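You operate a simulated robot arm through the tools that you are given. There is no shell and no other tool.

The job below is to be done with a simulated two-armed robot. You get a single attempt, and the scene is never put back.

Task
Swap the lit white candle for the teal one and switch that on.
Fine: switch the white candle off first; it goes in the empty hole of the rack.

It is judged by the outcome, as a careful person would: the job done as asked, and still so three seconds after it is handed in. It fails if anything else is knocked over, pushed out of place, dropped, spilled or broken.

Robot
Two 7-joint arms with fingered hands on one trunk that stands fixed in place. Base frame: the origin is at the foot of the trunk, x ahead of it, y to its left, z up. Units: m, rad, N and s.
The left shoulder is at [0.075, 0.125, 1.144], the right one opposite. With the tool pointing down near the work surface each hand reaches from about 0.44 to 0.82 m from the base axis, measured 20 degrees to its own side. Payload 3.6 kg a hand.
The tool frame of a hand sits at the grasp point between the pads (the TCP): z along the fingers, y along the line on which they close. The tips reach 0.03 m beyond it. The gripper opens to 0.104 m; its body begins 0.035 m behind the TCP. The gripper is a hand of 4 fingers: y runs from the thumb to the fingers, the wrist lies at [-0.015, -0.104, -0.178] in the tool frame.
Orientation is that of the tool frame in the base frame, as [roll, pitch, yaw] about the fixed x, y, z axes, in that order (R = Rz(yaw) Ry(pitch) Rx(roll)). With the fingers straight down and the wrist toward the robot, the tool's x, y and z point along [0, 1, 0], [1, 0, 0] and [0, 0, -1] of the base frame.

Tools
- The arms move only by the tool play_rows. It takes "left_series", "right_series" or both (then of equal length, played together; a hand with none holds still); each is a list of rows, each a list of 2 entries, a list of its own where there are three numbers: the shift along the base's x, y, z in units of 250 mm (1.0 is 250 mm), then the turn, a rotation vector about the base's x, y, z in units of 60 degrees (1.0 is 60 degrees). In form: [[[x, y, z], [rx, ry, rz]], ...]. A call has 1 to 20 rows; each row is the pose to reach, as a shift and turn from the pose commanded when the call began. A call with a number of a shift or a turn outside -1 to 1 is refused whole. Rows are played at 5 a second. More than 0.05 m and 0.15 rad between two rows, and nothing of the call is played. A pose out of reach is approached as far as the arm can. The call stops where the force on the tool passes 40 N (or 10 N more than at its start, if that is more) or the arm is blocked; 0.2 s more then pass. In this call time passes only in rows, and 0.2 s behind the last. The reply holds the time, the measured pose of the TCP, the force on the tool along the base axes, the opening and the grip force, in the units named above and with some noise, with the torque about the TCP (base axes, N m) and any sound that the robot's microphone picked up.
- Cameras (640 x 400 px; columns grow to the right, rows downward): "scene" is now at [0.1706, 0.0591, 1.312]; the picture's right is [0.61, -0.79, 0.00], its down [-0.21, -0.17, -0.96] and it looks along [0.76, 0.59, -0.27] (base axes); focal length 214 px, centre (320, 200). "left" rides on the left gripper at [-0.061, -0.092, -0.131] in its tool frame; the picture's right is [-0.81, -0.28, 0.52], its down [0.53, -0.71, 0.46] and it looks along [0.24, 0.64, 0.72] (tool axes); focal length 275 px, centre (320, 200). "right" rides on the right gripper at [0.061, -0.092, -0.13] in its tool frame; the picture's right is [-0.81, 0.27, -0.52], its down [-0.53, -0.71, 0.46] and it looks along [-0.24, 0.64, 0.72] (tool axes); focal length 275 px, centre (320, 200). There is no depth. A picture from a camera that has moved, and an enlarged one, comes with that camera's place and axes in the base frame and with its lens. The place of the scene camera against the robot may be out by one fixed shift of up to 0.012 m in any direction.
- capture(camera): a new picture of that camera. No time passes.
- lift_body(by): moves the trunk up (or, below 0, down) by that many m; the arms and the scene camera ride with it, the base frame stays. It gives what a move gives, with no picture.
- set_fingers(index, middle, ring, thumb_bend, thumb_turn, hand): sets how far each is bent, from 0 (flat) to 1 (curled in); at 0.3 the hand is open as for a grip, at 0.7 the pads meet at the TCP. One left out holds its place. A second passes; each finger stops where it meets its share of the squeeze, and holds until it gets a number again. It is the only way to open and close the hand. It gives what a move gives, with no picture; readings hold the bend of each and the force on the fingers (four entries, about 0 where the hand has none), thumb and palm. thumb_turn goes from beside the hand (0) to across from the fingers (1), as for a grip.
- turn_head(pan, tilt): turns the head with the scene camera to pan (to the left, within 1.396 rad either way) and tilt (down, from -0.506 to 1.204), counted from straight ahead of the robot (the tilt from the chest, where the trunk bows). It gives what a move gives.
- close_up(camera, box): a new picture of the part [left, top, right, bottom] of that camera's present view, enlarged. No time passes.
- finish_job(): hands the job in; it is judged then, once.

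Nothing tells you positions but the pictures and the camera data. Unless the task says otherwise, let go and move clear before handing in.

The tools are called after "Call:" as name(argument=value, ...) on one line, values as JSON. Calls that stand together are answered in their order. play_rows: Moves the arms, as the interface text tells. Its arguments: {"type":"object","properties":{"left_series":{"type":"array"},"right_series":{"type":"array"}},"required":[]} The other tools are called the same way: lift_body (by) moves the trunk up or down; set_fingers (index, middle, ring, thumb_bend, thumb_turn, hand) moves the fingers one by one; turn_head (pan, tilt) turns the head that bears the scene camera; capture (camera) takes a picture; close_up (camera, box) takes an enlarged picture of a part of a camera's view; finish_job () hands the job in.

At the start:

```text
clock: 0.0
left_ee_pos: [0.2565, 0.3911, 1.2305]
left_orientation: [-3.141, -0.002, 1.57]
left_ft_force: [-0.2, 0.2, -0.5]
left_ft_torque: [0.02, 0.0, -0.01]
left_opening: 0.1038
left_finger_force: 0.1
left_shape: jaw
left_bend: [0.3, 0.3, 0.3, 0.3, 0.98]
left_finger forces: [0.0, 0.1, 0.0, 0.0, 0.0, 0.0]
right_ee_pos: [0.4198, 0.0123, 1.334]
right_orientation: [-3.141, 0.0, 1.571]
right_ft_force: [0.3, 0.6, 0.2]
right_ft_torque: [0.0, 0.03, 0.0]
right_opening: 0.1036
right_finger_force: 0.1
right_shape: jaw
right_bend: [0.3, 0.3, 0.3, 0.3, 0.98]
right_finger forces: [0.0, 0.0, 0.0, 0.0, 0.0, 0.0]
trunk travel left (down, up): [-0.378, 0.158]
head pan, tilt (commanded): [0.661, 0.274]
```

scene: 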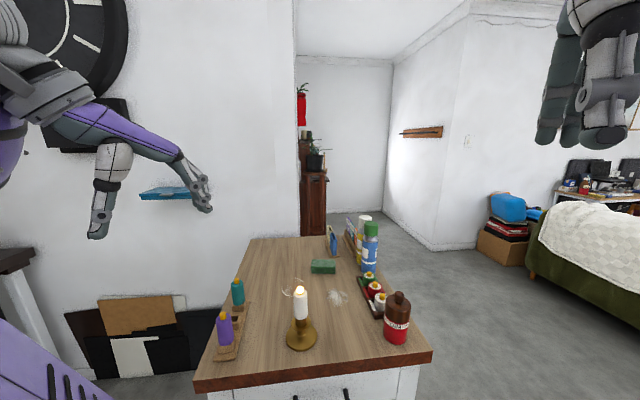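
right: 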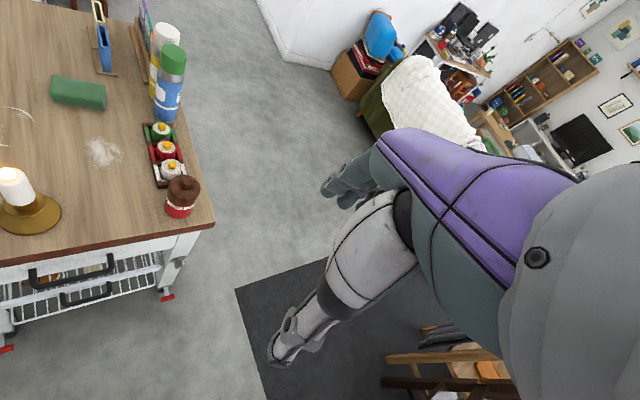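
left: 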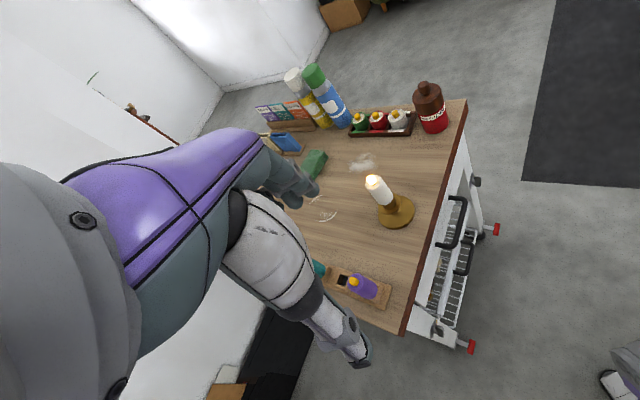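

I see a wooden cart top with a lit white candle in a brass holder, and a rack on the left side holding a purple and a teal candle with a hole between them. I'll look closer before moving anything.

Call:
close_up(camera="scene", box=[190, 230, 350, 370])

Call:
close_up(camera="left", box=[290, 150, 450, 330])

Call:
close_up(camera="scene", box=[260, 270, 340, 360])

```text
2.86 times, centred on (270, 300) of scene
camera zoom: at [0.1706, 0.0591, 1.312], right [0.61, -0.79, 0.0], down [-0.21, -0.17, -0.96], along [0.76, 0.59, -0.27], focal length 613 px, centre (463, -86)
```

zoom: 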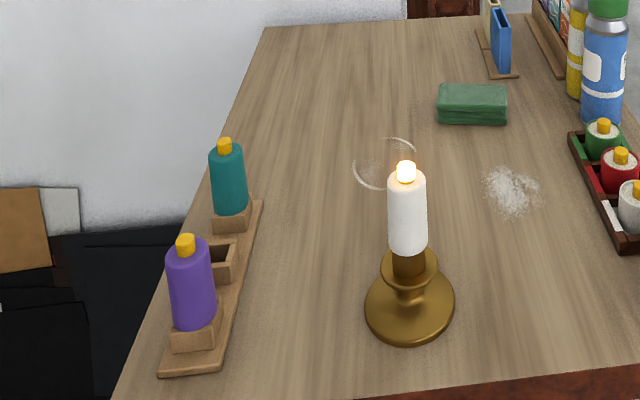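

```text
2.22 times, centred on (370, 240) of left
camera zoom: at [0.1647, 0.3286, 1.3603], right [-0.28, -0.81, -0.52], down [-0.71, 0.53, -0.45], along [0.64, 0.24, -0.72], focal length 612 px, centre (209, 111)
```

zoom: 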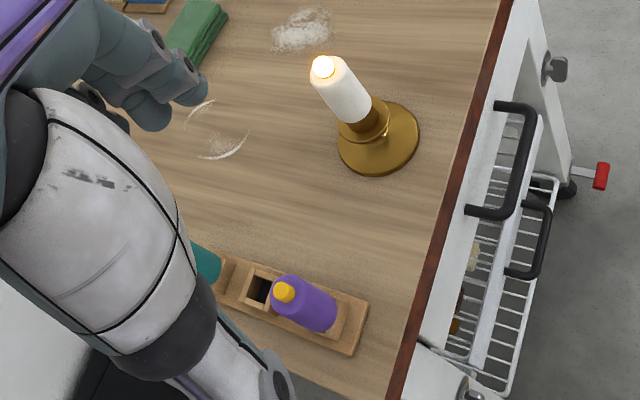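

```text
4.44 times, centred on (300, 315) of scene
camera zoom: at [0.1706, 0.0591, 1.312], right [0.61, -0.79, 0.0], down [-0.21, -0.17, -0.96], along [0.76, 0.59, -0.27], focal length 953 px, centre (409, -311)
```

zoom: 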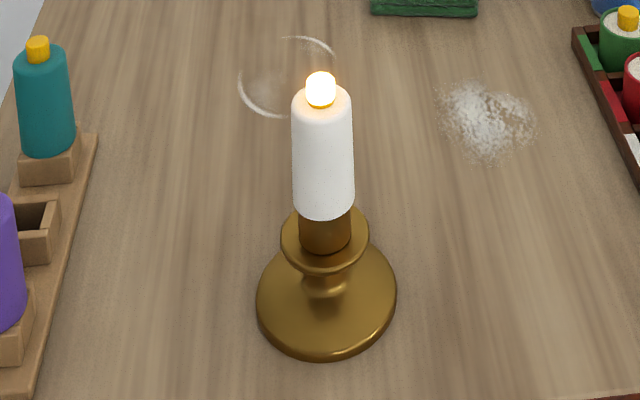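

The brass holder looks to be near (0.48, 0.35) and the table near z 0.84. The rack runs diagonally, with purple near (0.34, 0.46), the hole near (0.39, 0.50) and teal near (0.43, 0.555). I need to see how the candles switch and what shape their bottoms are, so I'll zoom in tighter.

Call:
close_up(camera="scene", box=[285, 280, 320, 320])

Call:
close_up(camera="scene", box=[210, 270, 260, 330])

Call:
close_up(camera="scene", box=[280, 300, 325, 355])

Call:
close_up(camera="left", box=[310, 250, 400, 320])

Call:
close_up(camera="left", box=[355, 165, 425, 235])

```text
10.00 times, centred on (302, 300) of scene
camera zoom: at [0.1706, 0.0591, 1.312], right [0.61, -0.79, 0.0], down [-0.21, -0.17, -0.96], along [0.76, 0.59, -0.27], focal length 2145 px, centre (495, -800)
```

zoom: 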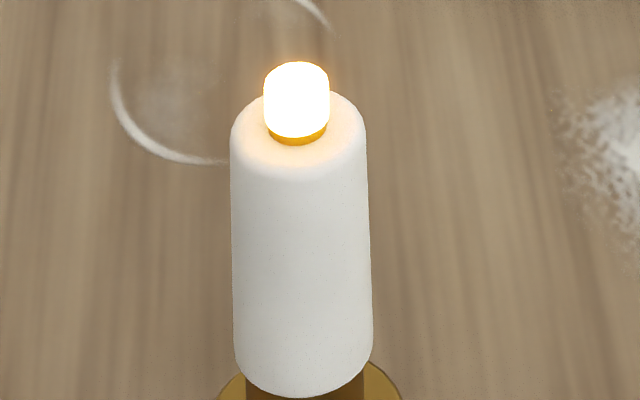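

```text
6.67 times, centred on (235, 300) of scene
camera zoom: at [0.1706, 0.0591, 1.312], right [0.61, -0.79, 0.0], down [-0.21, -0.17, -0.96], along [0.76, 0.59, -0.27], focal length 1430 px, centre (887, -467)
```

zoom: 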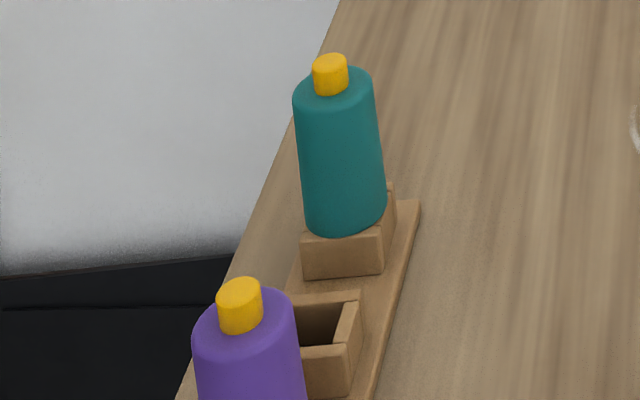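

```text
7.27 times, centred on (302, 328) of scene
camera zoom: at [0.1706, 0.0591, 1.312], right [0.61, -0.79, 0.0], down [-0.21, -0.17, -0.96], along [0.76, 0.59, -0.27], focal length 1560 px, centre (447, -727)
```

zoom: 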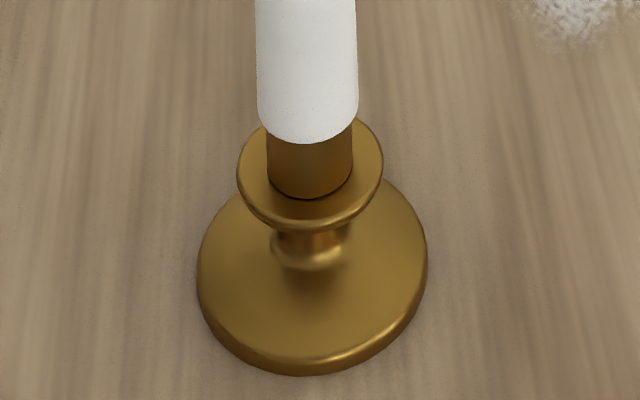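

```text
5.71 times, centred on (355, 285) of left
camera zoom: at [0.1647, 0.3286, 1.3603], right [-0.28, -0.81, -0.52], down [-0.71, 0.53, -0.45], along [0.64, 0.24, -0.72], focal length 1573 px, centre (120, -286)
```

zoom: 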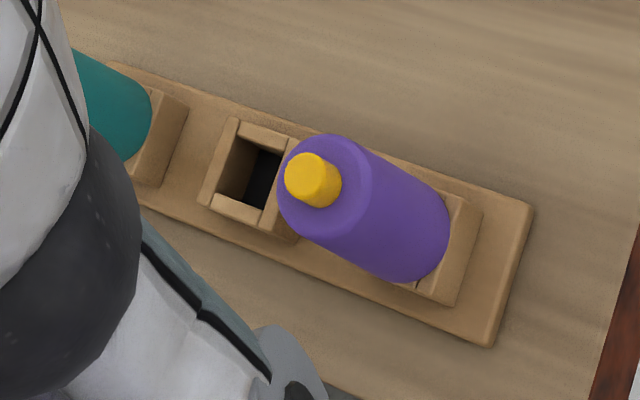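

```text
5.71 times, centred on (390, 200) of left
camera zoom: at [0.1647, 0.3286, 1.3603], right [-0.28, -0.81, -0.52], down [-0.71, 0.53, -0.45], along [0.64, 0.24, -0.72], focal length 1573 px, centre (-80, 200)
```

zoom: 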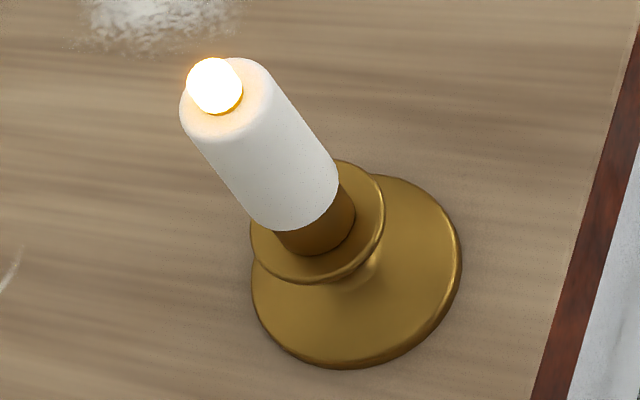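

The candles have a cap-like flame on top that looks like a push button, and their bottoms sit in square wooden sockets or the round brass cup. I'll bring the left hand (with its camera) closer to get a second view for triangulation.

Call:
play_rows(left_series=[[[0.07, -0.05, -0.13], [0, 0, 0]], [[0.147, -0.1, -0.26], [0, 0, 0]], [[0.22, -0.15, -0.39], [0, 0, 0]], [[0.294, -0.204, -0.52], [0, 0, 0]]])

Call:
capture(camera="left")

Call:
capture(camera="scene")

```text
clock: 1.0
left_ee_pos: [0.3304, 0.3393, 1.0996]
left_orientation: [3.14, -0.003, 1.571]
left_ft_force: [-0.5, -0.1, 0.7]
left_ft_torque: [0.0, 0.02, -0.02]
left_opening: 0.104
left_finger_force: 0.1
left_shape: jaw
left_bend: [0.3, 0.3, 0.3, 0.3, 0.98]
left_finger forces: [0.0, 0.0, 0.0, 0.0, 0.0, 0.0]
right_ee_pos: [0.4208, 0.0126, 1.3334]
right_orientation: [-3.141, 0.0, 1.571]
right_ft_force: [-0.4, -0.2, 1.0]
right_ft_torque: [-0.01, -0.01, -0.01]
right_opening: 0.1036
right_finger_force: 0.0
right_shape: jaw
right_bend: [0.3, 0.3, 0.3, 0.3, 0.98]
right_finger forces: [0.1, 0.0, 0.0, 0.1, 0.0, 0.1]
trunk travel left (down, up): [-0.378, 0.158]
head pan, tilt (commanded): [0.661, 0.274]
```

```text
taken
camera left: at [0.2386, 0.2775, 1.2293], right [-0.27, -0.81, -0.52], down [-0.71, 0.53, -0.46], along [0.65, 0.24, -0.72], focal length 275 px, centre (320, 200)
```

left: 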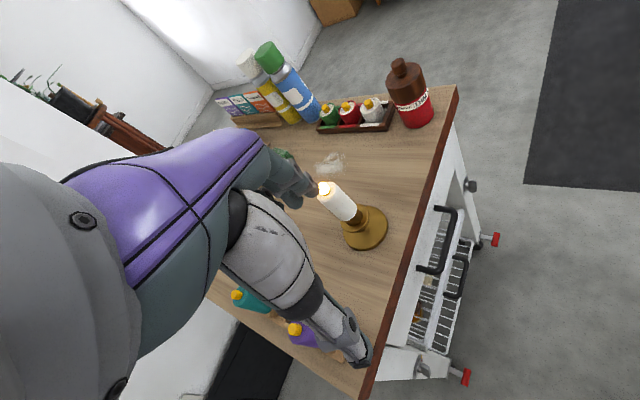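

```text
taken
camera scene: at [0.171, 0.0591, 1.3119], right [0.61, -0.79, 0.0], down [-0.21, -0.17, -0.96], along [0.76, 0.59, -0.27], focal length 214 px, centre (320, 200)
```

scene: 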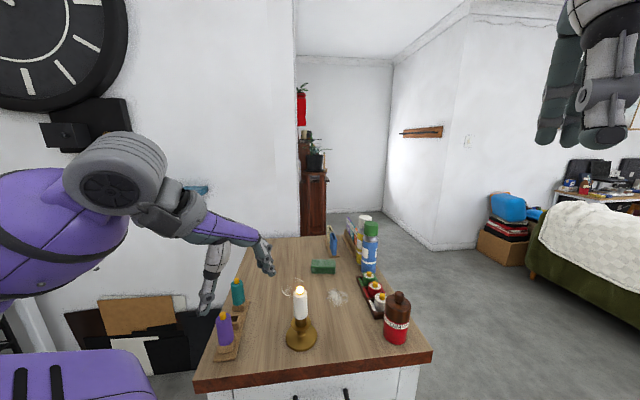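

The left hand is now closer and clear of everything. I'll take zooms from here to pin down positions.

Call:
close_up(camera="left", box=[300, 165, 400, 260])

Call:
close_up(camera="left", box=[220, 275, 380, 375])

Call:
close_up(camera="scene", box=[190, 220, 320, 370])

```text
4.21 times, centred on (350, 212) of left
camera zoom: at [0.2386, 0.2775, 1.2293], right [-0.27, -0.81, -0.52], down [-0.71, 0.53, -0.46], along [0.65, 0.24, -0.72], focal length 1159 px, centre (194, 147)
```

zoom: 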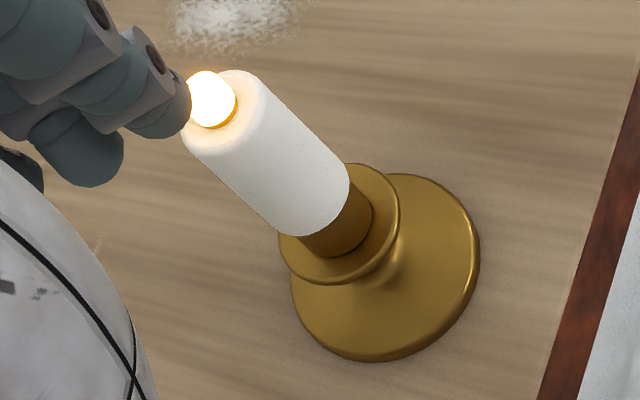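

```text
4.00 times, centred on (300, 325) of left
camera zoom: at [0.2386, 0.2775, 1.2293], right [-0.27, -0.81, -0.52], down [-0.71, 0.53, -0.46], along [0.65, 0.24, -0.72], focal length 1101 px, centre (400, -300)
```

zoom: 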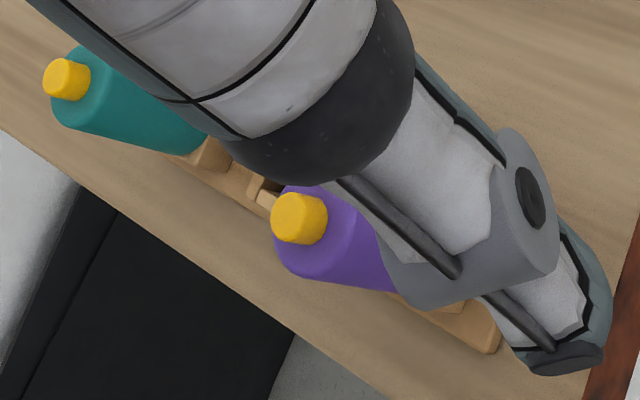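

```text
2.67 times, centred on (255, 295) of scene
camera zoom: at [0.171, 0.0591, 1.3119], right [0.61, -0.79, 0.0], down [-0.21, -0.17, -0.96], along [0.76, 0.59, -0.27], focal length 572 px, centre (493, -53)
```

zoom: 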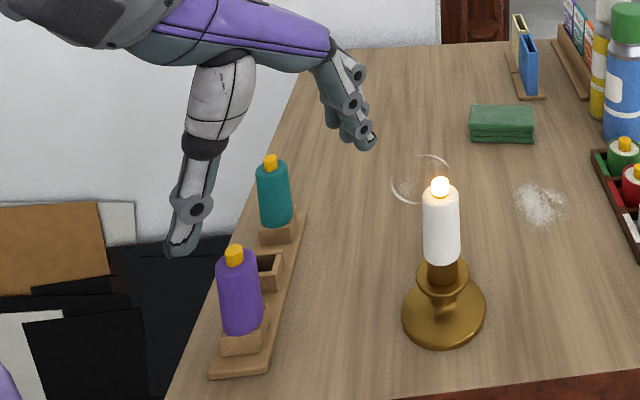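

The candle's axis triangulates to about (0.484, 0.353), its flame to about z 0.97, and the table to about z 0.835. I'll close the left hand into a pinch, high above the table, to see where its tips end up so I can use them to press the flame button.

Call:
set_fingers(hand="left", index=0.7, middle=0.7, ring=0.7, thumb_bend=0.7, thumb_turn=1.0)

Call:
capture(camera="left")

Call:
close_up(camera="scene", box=[190, 220, 320, 370])

```text
clock: 2.0
left_ee_pos: [0.3297, 0.342, 1.0982]
left_orientation: [-3.142, -0.002, 1.571]
left_ft_force: [0.2, 0.6, -0.6]
left_ft_torque: [0.03, 0.01, -0.02]
left_opening: 0.0017
left_finger_force: 0.0
left_shape: fingers
left_bend: [0.7, 0.7, 0.7, 0.7, 1.0]
left_finger forces: [0.0, 0.0, 0.0, 0.0, 0.0, 0.0]
right_ee_pos: [0.4202, 0.0118, 1.334]
right_orientation: [3.141, 0.0, 1.572]
right_ft_force: [0.0, -0.5, -0.8]
right_ft_torque: [-0.02, -0.02, 0.01]
right_opening: 0.1037
right_finger_force: 0.0
right_shape: jaw
right_bend: [0.3, 0.3, 0.3, 0.3, 0.98]
right_finger forces: [0.1, 0.0, 0.0, 0.1, 0.1, 0.1]
trunk travel left (down, up): [-0.378, 0.158]
head pan, tilt (commanded): [0.661, 0.274]
```

```text
taken
camera left: at [0.2381, 0.2777, 1.2295], right [-0.28, -0.81, -0.52], down [-0.71, 0.53, -0.45], along [0.64, 0.24, -0.72], focal length 275 px, centre (320, 200)
```

left: 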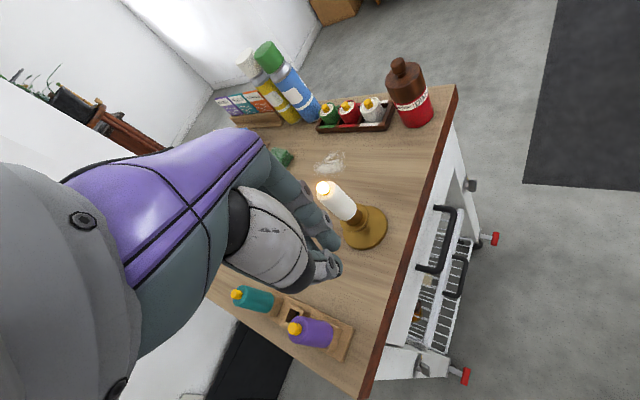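

```text
2.67 times, centred on (255, 295) of scene
camera zoom: at [0.1706, 0.0591, 1.312], right [0.61, -0.79, 0.0], down [-0.21, -0.17, -0.96], along [0.76, 0.59, -0.27], focal length 572 px, centre (493, -53)
```

zoom: 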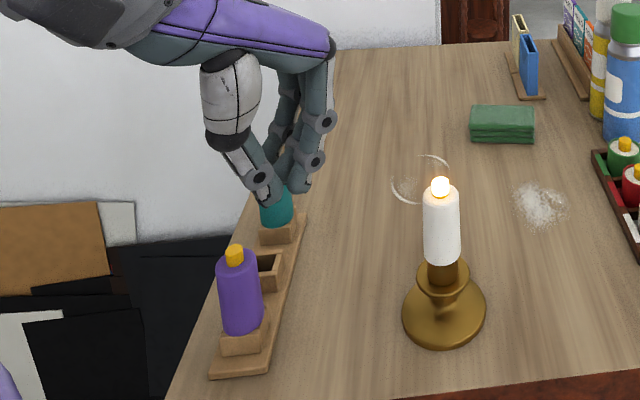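

The pinch closes as expected, and now the rack is visible in the left view. I'll zoom onto the tips and the rack from here.

Call:
close_up(camera="left", box=[270, 170, 400, 290])

Call:
close_up(camera="left", box=[220, 275, 360, 365])

Call:
close_up(camera="scene", box=[230, 250, 280, 300])

```text
3.33 times, centred on (335, 230) of left
camera zoom: at [0.2381, 0.2777, 1.2295], right [-0.28, -0.81, -0.52], down [-0.71, 0.53, -0.45], along [0.64, 0.24, -0.72], focal length 918 px, centre (270, 100)
```

zoom: 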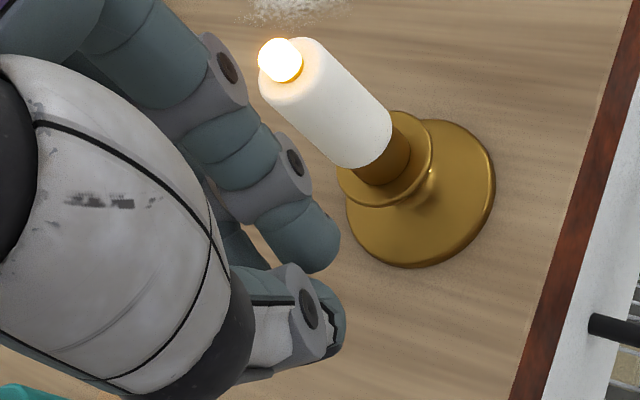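

```text
4.44 times, centred on (290, 320) of left
camera zoom: at [0.2381, 0.2777, 1.2295], right [-0.28, -0.81, -0.52], down [-0.71, 0.53, -0.45], along [0.64, 0.24, -0.72], focal length 1224 px, centre (453, -333)
```

zoom: 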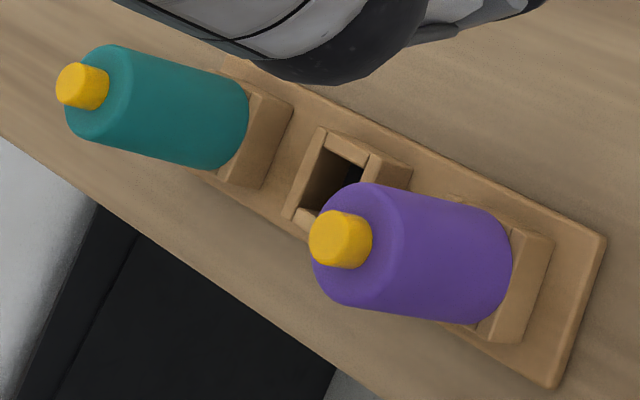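

```text
8.00 times, centred on (255, 275) of scene
camera zoom: at [0.1706, 0.0591, 1.312], right [0.61, -0.79, 0.0], down [-0.21, -0.17, -0.96], along [0.76, 0.59, -0.27], focal length 1716 px, centre (840, -400)
```

zoom: 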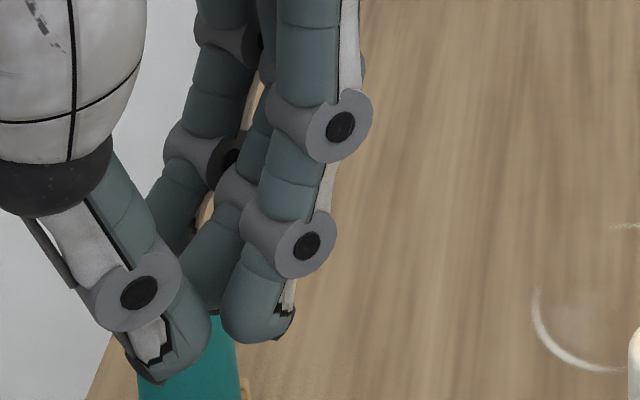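

The closed tips straddle the point 3 cm below the TCP, so I can press the button with them. I'll bring them about 4 cm above the flame and check alignment.

Call:
play_rows(left_series=[[[0.12, 0.01, 0], [0, 0, 0]], [[0.25, 0.02, 0], [0, 0, 0]], [[0.38, 0.03, -0.04], [0, 0, 0]], [[0.5, 0.04, -0.1], [0, 0, 0]], [[0.618, 0.052, -0.16], [0, 0, 0]]])

Call:
close_up(camera="left", box=[240, 150, 440, 400])

Call:
close_up(camera="scene", box=[240, 220, 370, 370])

```text
clock: 3.2
left_ee_pos: [0.4844, 0.3539, 1.0586]
left_orientation: [-3.142, -0.002, 1.571]
left_ft_force: [0.4, -0.1, -1.4]
left_ft_torque: [0.01, 0.02, 0.02]
left_opening: 0.0015
left_finger_force: 0.0
left_shape: fingers
left_bend: [0.7, 0.7, 0.7, 0.7, 1.0]
left_finger forces: [0.1, 0.1, 0.0, 0.1, 0.0, 0.1]
right_ee_pos: [0.4202, 0.0123, 1.3324]
right_orientation: [3.141, 0.001, 1.571]
right_ft_force: [-0.6, 0.4, -1.1]
right_ft_torque: [-0.02, 0.05, 0.01]
right_opening: 0.1038
right_finger_force: 0.0
right_shape: jaw
right_bend: [0.3, 0.3, 0.3, 0.3, 0.98]
right_finger forces: [0.0, 0.1, 0.1, 0.0, 0.0, 0.0]
trunk travel left (down, up): [-0.378, 0.158]
head pan, tilt (commanded): [0.661, 0.274]
```

```text
1.60 times, centred on (340, 275) of left
camera zoom: at [0.3926, 0.2904, 1.1895], right [-0.28, -0.81, -0.52], down [-0.71, 0.53, -0.45], along [0.64, 0.24, -0.72], focal length 440 px, centre (288, 80)
```

zoom: 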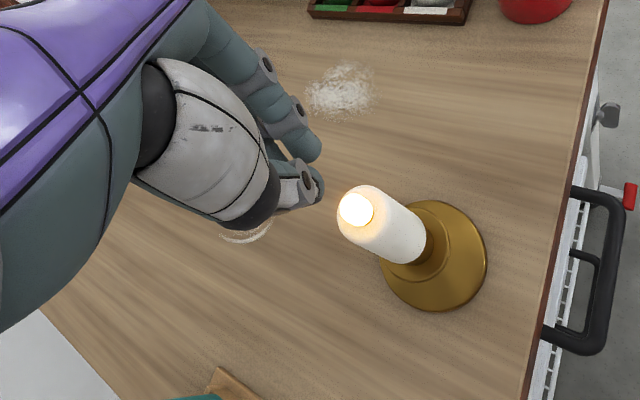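

```text
2.67 times, centred on (305, 295) of scene
camera zoom: at [0.1712, 0.0589, 1.3119], right [0.61, -0.79, 0.0], down [-0.21, -0.17, -0.96], along [0.76, 0.59, -0.27], focal length 572 px, centre (360, -53)
```

zoom: 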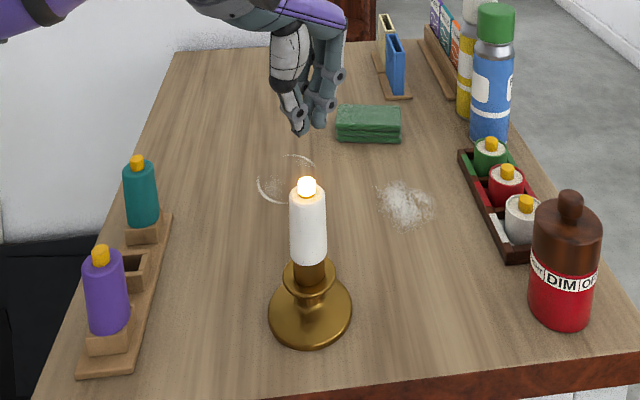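

Tips look centred above the flame to within a couple of mm. I'll descend to about 1 cm above it, then look again.

Call:
play_rows(left_series=[[[0.006, 0, -0.06], [0, 0, 0]], [[0.006, 0, -0.12], [0, 0, 0]], [[0.006, 0, -0.17], [0, 0, 0]]])

Call:
close_up(camera="left", box=[280, 200, 400, 300])

Call:
close_up(camera="scene", box=[270, 250, 340, 320])

```text
clock: 4.0
left_ee_pos: [0.4863, 0.3535, 1.0164]
left_orientation: [3.141, 0.0, 1.571]
left_ft_force: [-0.7, 0.4, -0.4]
left_ft_torque: [-0.04, -0.02, -0.01]
left_opening: 0.0015
left_finger_force: 0.0
left_shape: fingers
left_bend: [0.7, 0.7, 0.7, 0.7, 1.0]
left_finger forces: [0.1, 0.0, 0.1, 0.1, 0.1, 0.0]
right_ee_pos: [0.42, 0.0125, 1.3335]
right_orientation: [3.141, 0.0, 1.571]
right_ft_force: [0.6, 0.2, -1.2]
right_ft_torque: [-0.02, 0.03, 0.0]
right_opening: 0.1038
right_finger_force: 0.0
right_shape: jaw
right_bend: [0.3, 0.3, 0.3, 0.3, 0.98]
right_finger forces: [0.0, 0.0, 0.0, 0.0, 0.0, 0.0]
trunk travel left (down, up): [-0.378, 0.158]
head pan, tilt (commanded): [0.661, 0.274]
```

```text
4.00 times, centred on (340, 250) of left
camera zoom: at [0.3943, 0.2906, 1.1472], right [-0.28, -0.81, -0.52], down [-0.71, 0.53, -0.45], along [0.64, 0.24, -0.72], focal length 1101 px, centre (240, 0)
```

zoom: 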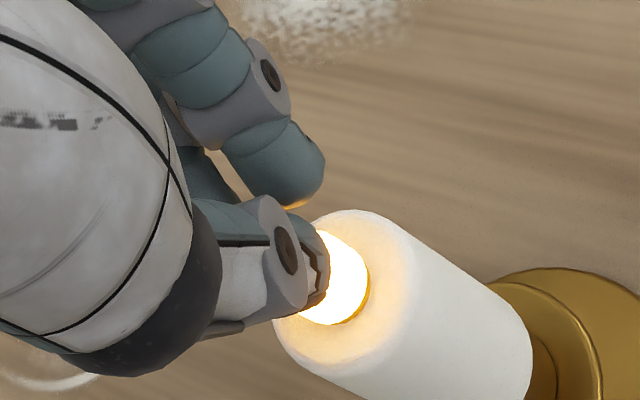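

```text
5.71 times, centred on (305, 285) of scene
camera zoom: at [0.1709, 0.0591, 1.312], right [0.61, -0.79, 0.0], down [-0.21, -0.17, -0.96], along [0.76, 0.59, -0.27], focal length 1226 px, centre (406, -286)
```

zoom: 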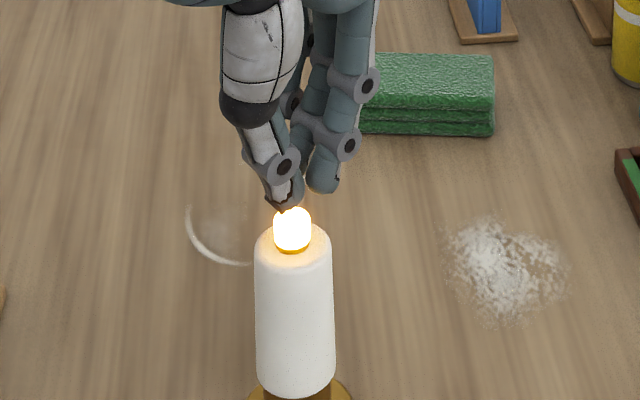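

The thumb tip is lowest and slightly on the near side of the flame, so I'll shift 11 mm forward to put the thumb tip squarely over the button, then check.

Call:
play_rows(left_series=[[[0.022, 0, 0.004], [0, 0, 0]], [[0.046, 0, 0.0], [0, 0, 0]]])

Call:
close_up(camera="left", box=[280, 200, 400, 300])

Call:
close_up(camera="scene", box=[270, 250, 340, 320])

```text
clock: 4.6
left_ee_pos: [0.4977, 0.354, 1.0164]
left_orientation: [-3.14, -0.002, 1.571]
left_ft_force: [0.2, -0.3, -0.4]
left_ft_torque: [-0.01, 0.01, 0.02]
left_opening: 0.0015
left_finger_force: 0.1
left_shape: fingers
left_bend: [0.7, 0.7, 0.7, 0.7, 1.0]
left_finger forces: [0.0, 0.0, 0.0, 0.1, 0.0, 0.0]
right_ee_pos: [0.4204, 0.0125, 1.3335]
right_orientation: [-3.142, -0.001, 1.571]
right_ft_force: [-0.6, -0.6, -0.9]
right_ft_torque: [-0.01, -0.01, 0.0]
right_opening: 0.1039
right_finger_force: 0.0
right_shape: jaw
right_bend: [0.3, 0.3, 0.3, 0.3, 0.98]
right_finger forces: [0.0, 0.0, 0.0, 0.0, 0.0, 0.1]
trunk travel left (down, up): [-0.378, 0.158]
head pan, tilt (commanded): [0.661, 0.274]
```

```text
4.00 times, centred on (340, 250) of left
camera zoom: at [0.4059, 0.2903, 1.1475], right [-0.28, -0.81, -0.52], down [-0.71, 0.53, -0.45], along [0.64, 0.24, -0.72], focal length 1101 px, centre (240, 0)
```

zoom: 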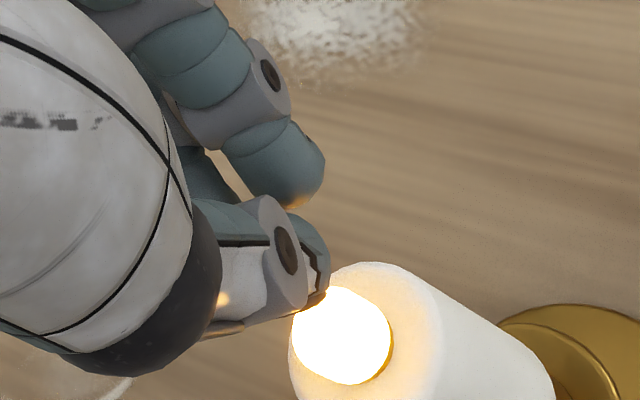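

```text
5.71 times, centred on (305, 285) of scene
camera zoom: at [0.1707, 0.059, 1.312], right [0.61, -0.79, 0.0], down [-0.21, -0.17, -0.96], along [0.76, 0.59, -0.27], focal length 1226 px, centre (406, -286)
```

zoom: 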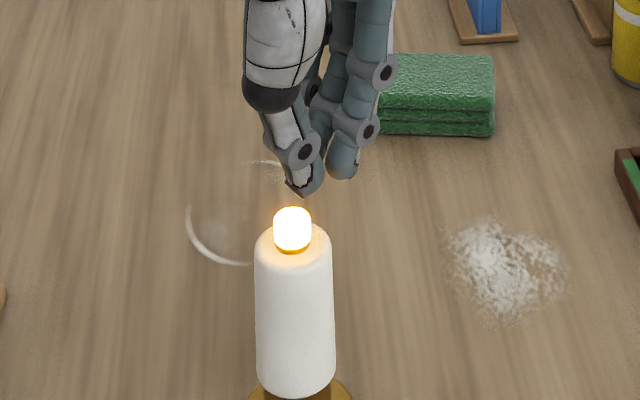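

The thumb tip is over the flame within about 2 mm in both views. I'll lower in small steps, watching the force and listening for a click.

Call:
play_rows(left_series=[[[-0.006, 0, -0.012], [0, 0, 0]], [[-0.006, 0, -0.02], [0, 0, 0]], [[-0.006, 0, -0.028], [0, 0, 0]]])

Call:
close_up(camera="scene", box=[280, 265, 325, 310])

```text
clock: 5.4
left_ee_pos: [0.4957, 0.3538, 1.0103]
left_orientation: [3.141, -0.003, 1.57]
left_ft_force: [-0.5, 0.0, -0.2]
left_ft_torque: [0.01, 0.0, 0.01]
left_opening: 0.0015
left_finger_force: 0.0
left_shape: fingers
left_bend: [0.7, 0.7, 0.7, 0.7, 1.0]
left_finger forces: [0.0, 0.0, 0.1, 0.0, 0.1, 0.0]
right_ee_pos: [0.4202, 0.0131, 1.3327]
right_orientation: [3.14, 0.001, 1.571]
right_ft_force: [-0.3, 0.0, 1.0]
right_ft_torque: [0.02, 0.01, 0.02]
right_opening: 0.1035
right_finger_force: 0.1
right_shape: jaw
right_bend: [0.3, 0.3, 0.3, 0.3, 0.98]
right_finger forces: [0.1, 0.0, 0.1, 0.0, 0.1, 0.0]
trunk travel left (down, up): [-0.378, 0.158]
head pan, tilt (commanded): [0.661, 0.274]
```

```text
8.89 times, centred on (302, 288) of scene
camera zoom: at [0.1707, 0.0591, 1.312], right [0.61, -0.79, 0.0], down [-0.21, -0.17, -0.96], along [0.76, 0.59, -0.27], focal length 1906 px, centre (476, -578)
```

zoom: 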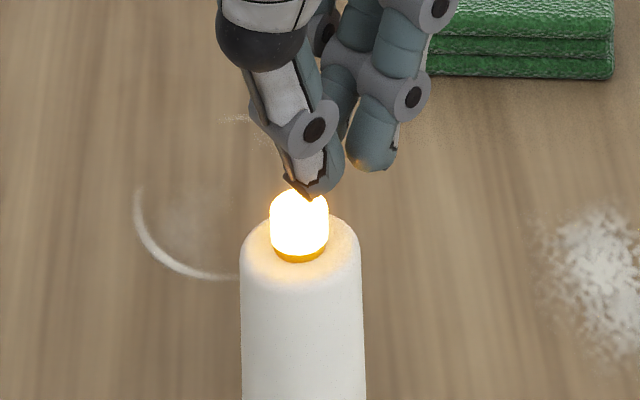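

No contact yet and the thumb is right over the flame. I'll continue down slowly.

Call:
play_rows(left_series=[[[0, 0, -0.006], [0, 0, 0]], [[0, 0, -0.012], [0, 0, 0]]])

```text
clock: 6.0
left_ee_pos: [0.496, 0.3546, 1.0073]
left_orientation: [3.141, -0.001, 1.571]
left_ft_force: [0.4, 0.1, -0.3]
left_ft_torque: [-0.01, 0.03, -0.01]
left_opening: 0.0017
left_finger_force: 0.0
left_shape: fingers
left_bend: [0.7, 0.7, 0.7, 0.7, 1.0]
left_finger forces: [0.1, 0.1, 0.0, 0.0, 0.0, 0.1]
right_ee_pos: [0.4185, 0.0119, 1.3334]
right_orientation: [-3.141, -0.001, 1.571]
right_ft_force: [0.0, 0.7, -0.2]
right_ft_torque: [-0.03, -0.02, 0.04]
right_opening: 0.1038
right_finger_force: 0.2
right_shape: jaw
right_bend: [0.3, 0.3, 0.3, 0.3, 0.98]
right_finger forces: [0.1, 0.0, 0.0, 0.0, 0.0, 0.0]
trunk travel left (down, up): [-0.378, 0.158]
head pan, tilt (commanded): [0.661, 0.274]
```

Still free. I'll go down another 3 mm.

Call:
play_rows(left_series=[[[0, 0, -0.006], [0, 0, 0]], [[0, 0, -0.012], [0, 0, 0]]])

Call:
close_up(camera="scene", box=[280, 265, 325, 310])

Call:
close_up(camera="left", box=[280, 200, 400, 300])

```text
clock: 6.6
left_ee_pos: [0.4953, 0.3538, 1.0046]
left_orientation: [-3.141, -0.001, 1.57]
left_ft_force: [-1.0, -0.1, 1.7]
left_ft_torque: [0.02, 0.0, 0.0]
left_opening: 0.0013
left_finger_force: 0.7
left_shape: fingers
left_bend: [0.7, 0.7, 0.7, 0.7, 1.0]
left_finger forces: [0.0, 0.0, 0.1, 0.0, 1.1, 0.0]
right_ee_pos: [0.4184, 0.0099, 1.3343]
right_orientation: [3.141, 0.0, 1.571]
right_ft_force: [-0.3, 0.0, 0.1]
right_ft_torque: [-0.01, -0.03, -0.04]
right_opening: 0.1037
right_finger_force: 0.1
right_shape: jaw
right_bend: [0.3, 0.3, 0.3, 0.3, 0.98]
right_finger forces: [0.0, 0.0, 0.0, 0.0, 0.0, 0.0]
trunk travel left (down, up): [-0.378, 0.158]
head pan, tilt (commanded): [0.661, 0.274]
```

```text
8.89 times, centred on (302, 288) of scene
camera zoom: at [0.1705, 0.059, 1.312], right [0.61, -0.79, 0.0], down [-0.21, -0.17, -0.96], along [0.76, 0.59, -0.27], focal length 1906 px, centre (476, -578)
```

zoom: 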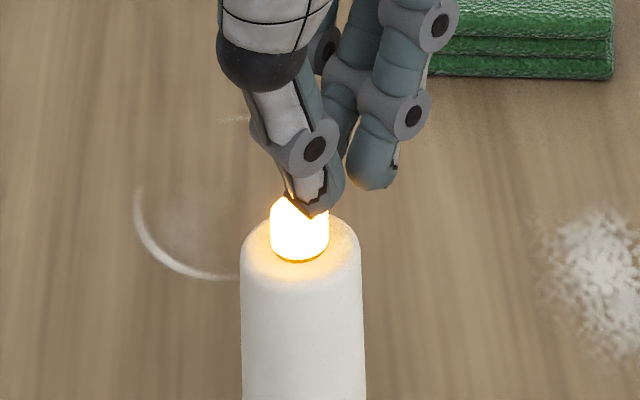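

```text
4.00 times, centred on (340, 250) of left
camera zoom: at [0.4038, 0.2905, 1.1348], right [-0.28, -0.81, -0.52], down [-0.71, 0.53, -0.45], along [0.65, 0.24, -0.72], focal length 1101 px, centre (240, 0)
```

zoom: 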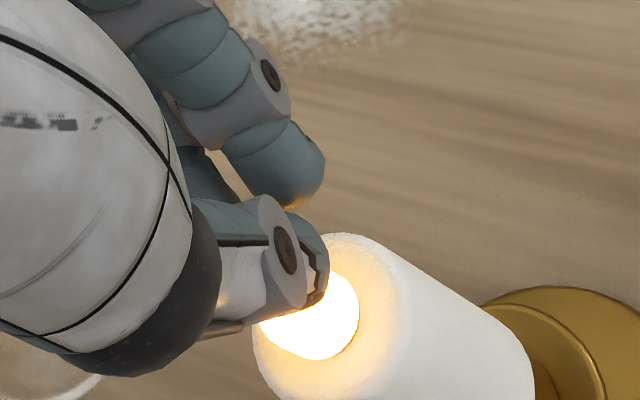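

Contact made (about 1.7 N on the thumb) and the cap seems to be moving down a little. I'll press further in small steps.

Call:
play_rows(left_series=[[[0, 0, -0.006], [0, 0, 0]], [[0, 0, -0.01], [0, 0, 0]]])

Call:
close_up(camera="scene", box=[280, 265, 325, 310])

```text
clock: 7.2
left_ee_pos: [0.496, 0.3537, 1.0029]
left_orientation: [3.14, -0.002, 1.569]
left_ft_force: [-0.6, 0.4, 3.2]
left_ft_torque: [-0.01, 0.03, 0.01]
left_opening: 0.0015
left_finger_force: 1.0
left_shape: fingers
left_bend: [0.7, 0.7, 0.7, 0.7, 1.0]
left_finger forces: [0.0, 0.0, 0.1, 0.0, 2.7, 0.0]
right_ee_pos: [0.4191, 0.0128, 1.334]
right_orientation: [3.141, 0.002, 1.57]
right_ft_force: [-0.2, 0.3, 0.3]
right_ft_torque: [0.02, 0.0, -0.03]
right_opening: 0.1036
right_finger_force: 0.0
right_shape: jaw
right_bend: [0.3, 0.3, 0.3, 0.3, 0.98]
right_finger forces: [0.0, 0.1, 0.1, 0.1, 0.0, 0.0]
trunk travel left (down, up): [-0.378, 0.158]
head pan, tilt (commanded): [0.661, 0.274]
heard: click
```

```text
8.89 times, centred on (302, 288) of scene
camera zoom: at [0.1704, 0.059, 1.3121], right [0.61, -0.79, 0.0], down [-0.21, -0.17, -0.96], along [0.76, 0.59, -0.27], focal length 1906 px, centre (476, -578)
```

zoom: 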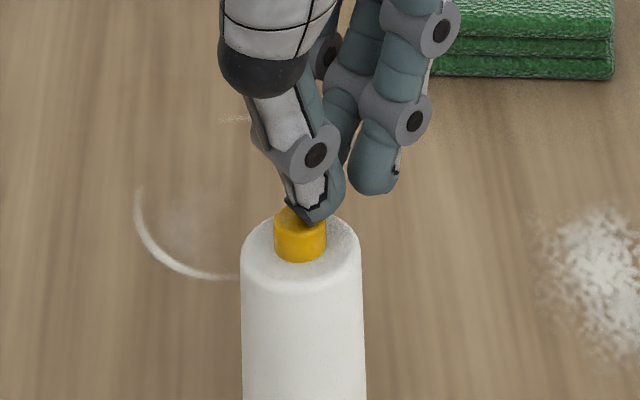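

A click was heard and the white candle has gone dark, so the cap is a push switch and white is off. Next I'll lift straight up, open the hand, and get a clear view of the rack.

Call:
play_rows(left_series=[[[0, 0, 0.04], [0, 0, 0]], [[0, 0, 0.14], [0, 0, 0]], [[0, 0, 0.28], [0, 0, 0]], [[-0.1, 0, 0.42], [0, 0, 0]], [[-0.2, 0, 0.5], [0, 0, 0]]])

Call:
capture(camera="left")

Call:
close_up(camera="scene", box=[190, 230, 350, 370])

```text
clock: 8.4
left_ee_pos: [0.444, 0.3536, 1.1243]
left_orientation: [-3.141, -0.002, 1.57]
left_ft_force: [-0.6, 0.1, -0.2]
left_ft_torque: [0.02, 0.02, 0.01]
left_opening: 0.0013
left_finger_force: 0.0
left_shape: fingers
left_bend: [0.7, 0.7, 0.7, 0.7, 1.0]
left_finger forces: [0.0, 0.1, 0.0, 0.1, 0.1, 0.1]
right_ee_pos: [0.4202, 0.012, 1.3339]
right_orientation: [-3.141, 0.0, 1.572]
right_ft_force: [0.5, 1.3, 1.4]
right_ft_torque: [0.03, 0.01, 0.0]
right_opening: 0.104
right_finger_force: 0.0
right_shape: jaw
right_bend: [0.3, 0.3, 0.3, 0.3, 0.98]
right_finger forces: [0.1, 0.1, 0.0, 0.1, 0.0, 0.0]
trunk travel left (down, up): [-0.378, 0.158]
head pan, tilt (commanded): [0.661, 0.274]
```

```text
taken
camera left: at [0.3523, 0.2908, 1.2565], right [-0.28, -0.81, -0.52], down [-0.71, 0.53, -0.45], along [0.64, 0.24, -0.72], focal length 275 px, centre (320, 200)
```

left: 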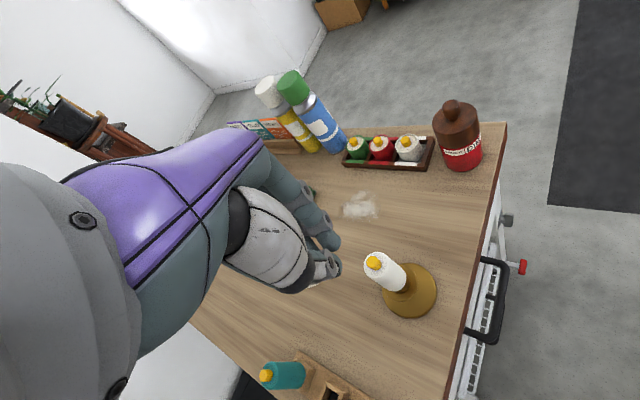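

```text
2.86 times, centred on (270, 300) of scene
camera zoom: at [0.1705, 0.0591, 1.312], right [0.61, -0.79, 0.0], down [-0.21, -0.17, -0.96], along [0.76, 0.59, -0.27], focal length 613 px, centre (463, -86)
```

zoom: 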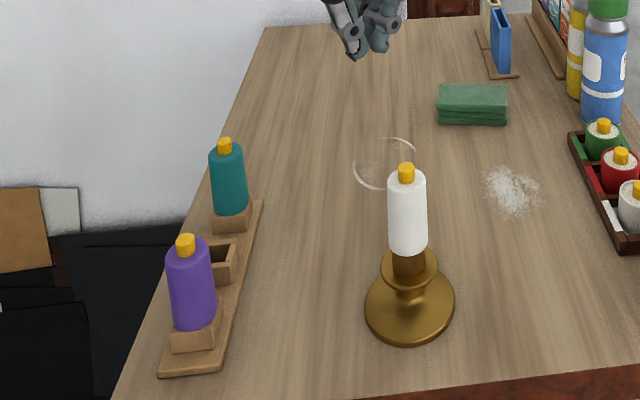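

White stands off and undisturbed in the holder. The rack line runs about 45° in the base frame, with purple ≈ (0.354, 0.470), hole ≈ (0.397, 0.512) and teal ≈ (0.441, 0.556). I'll move the hand above the rack to measure it better.

Call:
play_rows(left_series=[[[-0.056, 0.154, 0], [0, 0, 0]], [[-0.113, 0.309, 0], [0, 0, 0]], [[-0.17, 0.463, -0.05], [0, 0, 0]], [[-0.226, 0.618, -0.12], [0, 0, 0]]])

Call:
capture(camera="left")

Call:
capture(camera="scene")

```text
clock: 9.4
left_ee_pos: [0.3868, 0.5091, 1.0984]
left_orientation: [-3.14, -0.003, 1.569]
left_ft_force: [-0.8, -0.7, -0.4]
left_ft_torque: [-0.02, -0.07, 0.01]
left_opening: 0.0015
left_finger_force: 0.1
left_shape: fingers
left_bend: [0.7, 0.7, 0.7, 0.7, 1.0]
left_finger forces: [0.0, 0.1, 0.0, 0.0, 0.0, 0.0]
right_ee_pos: [0.4202, 0.0128, 1.3342]
right_orientation: [3.142, 0.0, 1.57]
right_ft_force: [-0.1, 0.0, -0.2]
right_ft_torque: [0.0, 0.01, 0.04]
right_opening: 0.1038
right_finger_force: 0.0
right_shape: jaw
right_bend: [0.3, 0.3, 0.3, 0.3, 0.98]
right_finger forces: [0.0, 0.0, 0.0, 0.0, 0.0, 0.0]
trunk travel left (down, up): [-0.378, 0.158]
head pan, tilt (commanded): [0.661, 0.274]
```

```text
taken
camera left: at [0.2964, 0.4461, 1.2284], right [-0.28, -0.81, -0.52], down [-0.71, 0.53, -0.45], along [0.64, 0.24, -0.73], focal length 275 px, centre (320, 200)
```

left: 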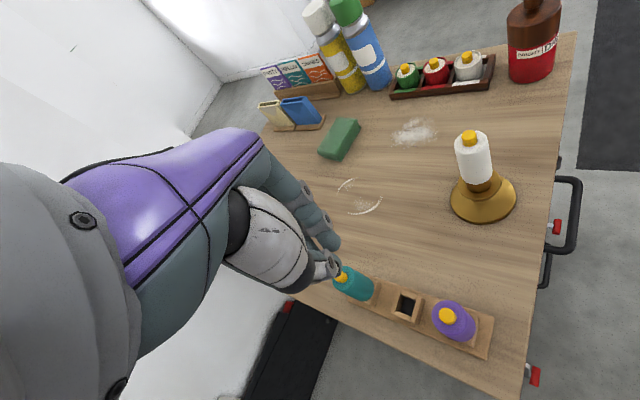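

```text
taken
camera scene: at [0.1706, 0.0594, 1.312], right [0.61, -0.79, 0.0], down [-0.21, -0.17, -0.96], along [0.76, 0.59, -0.27], focal length 214 px, centre (320, 200)
```

scene: 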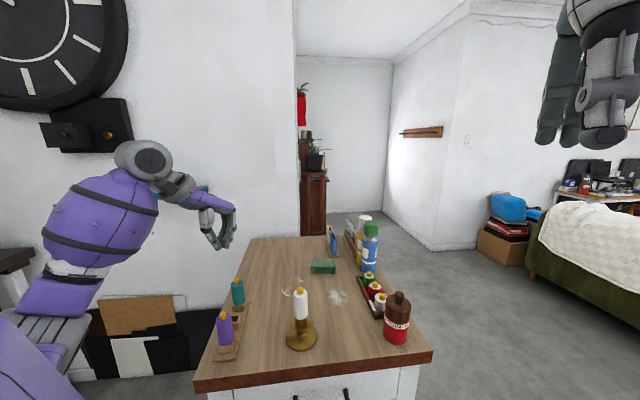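

The rack is now in full view of the hand camera. I'll zoom in.

Call:
close_up(camera="left", box=[320, 250, 500, 370])

Call:
close_up(camera="left", box=[430, 120, 530, 230])

Call:
close_up(camera="left", box=[380, 280, 430, 330])

```text
3.33 times, centred on (410, 310) of left
camera zoom: at [0.2964, 0.4461, 1.2284], right [-0.28, -0.81, -0.52], down [-0.71, 0.53, -0.45], along [0.64, 0.24, -0.73], focal length 918 px, centre (20, -167)
```

zoom: 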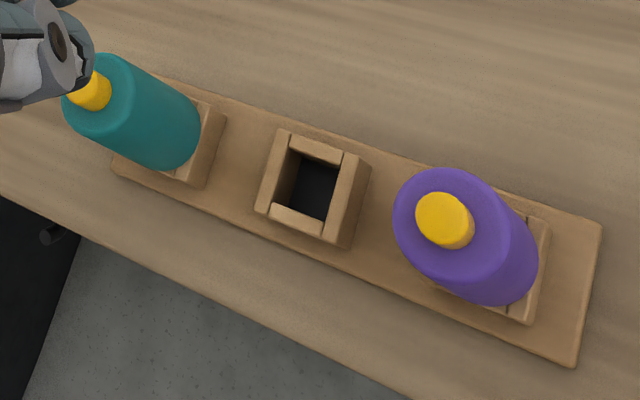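

```text
3.64 times, centred on (480, 175) of left
camera zoom: at [0.2964, 0.4461, 1.2284], right [-0.28, -0.81, -0.52], down [-0.71, 0.53, -0.45], along [0.64, 0.24, -0.73], focal length 1001 px, centre (-262, 291)
```

zoom: 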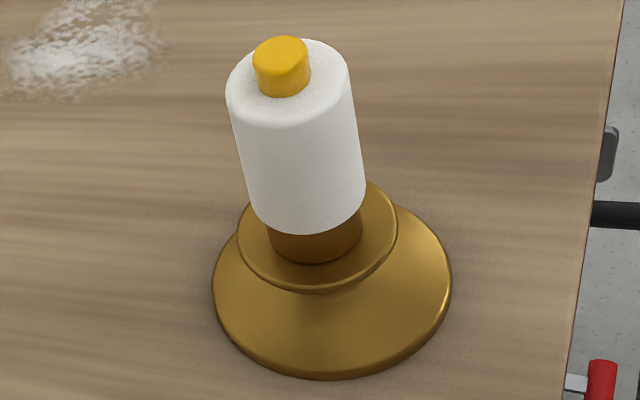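

```text
8.00 times, centred on (405, 305) of left
camera zoom: at [0.2964, 0.4461, 1.2284], right [-0.28, -0.81, -0.52], down [-0.71, 0.53, -0.45], along [0.64, 0.24, -0.73], focal length 2202 px, centre (-360, -640)
```

zoom: 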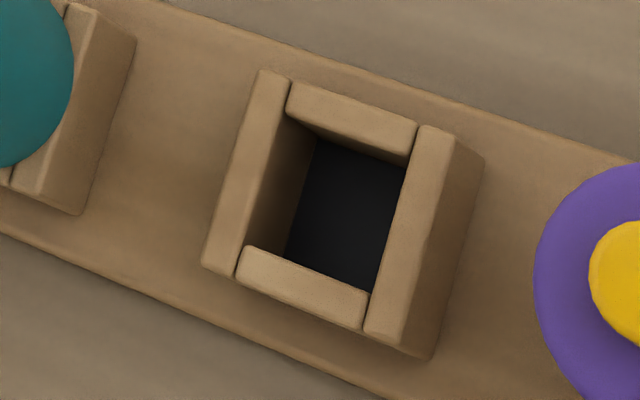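

The hole is a roughly 21 mm square opening at about (0.397, 0.513), with purple and teal about 61 mm to either side. To keep the fingers clear of the neighbouring candles I want to grip across the rack, so I'll open the hand and turn it -45° about vertical up here.

Call:
set_fingers(hand="left", index=0.3, middle=0.3, ring=0.3, thumb_bend=0.3, thumb_turn=1.0)

Call:
play_rows(left_series=[[[0, 0, 0.01], [0, 0, -0.125]], [[0, 0, 0.02], [0, 0, -0.25]], [[0, 0, 0.02], [0, 0, -0.375]], [[0, 0, 0.02], [0, 0, -0.5]], [[0, 0, 0.02], [0, 0, -0.625]], [[0, 0, 0.02], [0, 0, -0.75]]])

Call:
capture(camera="scene")

Call:
capture(camera="left")

```text
clock: 10.4
left_ee_pos: [0.3876, 0.5088, 1.0975]
left_orientation: [-3.141, -0.002, 1.571]
left_ft_force: [0.1, 1.2, 0.5]
left_ft_torque: [0.01, -0.02, 0.0]
left_opening: 0.1026
left_finger_force: 0.1
left_shape: fingers
left_bend: [0.3, 0.3, 0.3, 0.3, 0.98]
left_finger forces: [0.1, 0.1, 0.0, 0.0, 0.1, 0.0]
right_ee_pos: [0.4197, 0.0118, 1.3344]
right_orientation: [-3.14, 0.001, 1.571]
right_ft_force: [0.1, 0.7, 0.4]
right_ft_torque: [-0.02, 0.04, -0.01]
right_opening: 0.1034
right_finger_force: 0.0
right_shape: jaw
right_bend: [0.3, 0.3, 0.3, 0.3, 0.98]
right_finger forces: [0.0, 0.0, 0.0, 0.0, 0.1, 0.0]
trunk travel left (down, up): [-0.378, 0.158]
head pan, tilt (commanded): [0.661, 0.274]
```

```text
clock: 11.8
left_ee_pos: [0.3896, 0.5076, 1.1016]
left_orientation: [-3.141, 0.001, 0.785]
left_ft_force: [1.1, 0.2, -0.1]
left_ft_torque: [0.02, 0.02, 0.01]
left_opening: 0.1029
left_finger_force: 0.0
left_shape: fingers
left_bend: [0.3, 0.3, 0.3, 0.3, 0.98]
left_finger forces: [0.0, 0.0, 0.0, 0.0, 0.1, 0.1]
right_ee_pos: [0.4202, 0.0129, 1.3335]
right_orientation: [3.141, 0.0, 1.571]
right_ft_force: [0.2, 0.9, -0.4]
right_ft_torque: [0.03, 0.01, 0.0]
right_opening: 0.1038
right_finger_force: 0.1
right_shape: jaw
right_bend: [0.3, 0.3, 0.3, 0.3, 0.98]
right_finger forces: [0.0, 0.0, 0.0, 0.0, 0.0, 0.0]
trunk travel left (down, up): [-0.378, 0.158]
head pan, tilt (commanded): [0.661, 0.274]
```

```text
taken
camera scene: at [0.1707, 0.0591, 1.312], right [0.61, -0.79, 0.0], down [-0.21, -0.17, -0.96], along [0.76, 0.59, -0.27], focal length 214 px, centre (320, 200)
```

scene: 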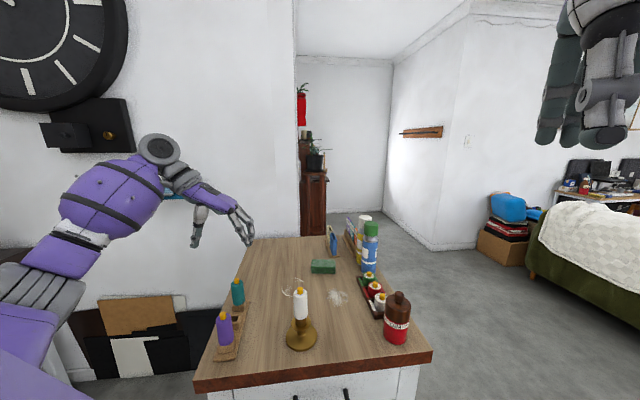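

```text
taken
camera left: at [0.281, 0.5276, 1.232], right [-0.77, -0.38, -0.52], down [-0.12, 0.88, -0.46], along [0.63, -0.29, -0.72], focal length 275 px, centre (320, 200)
```

left: 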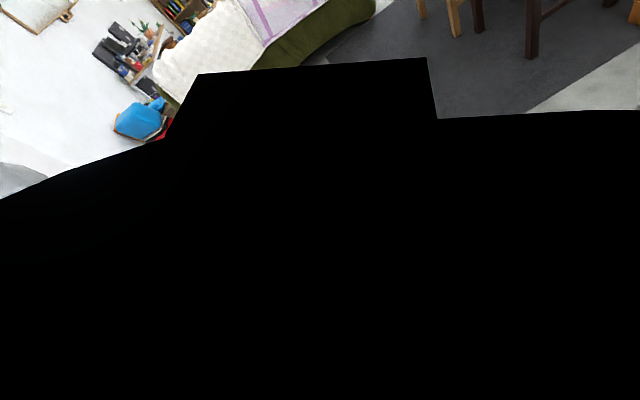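

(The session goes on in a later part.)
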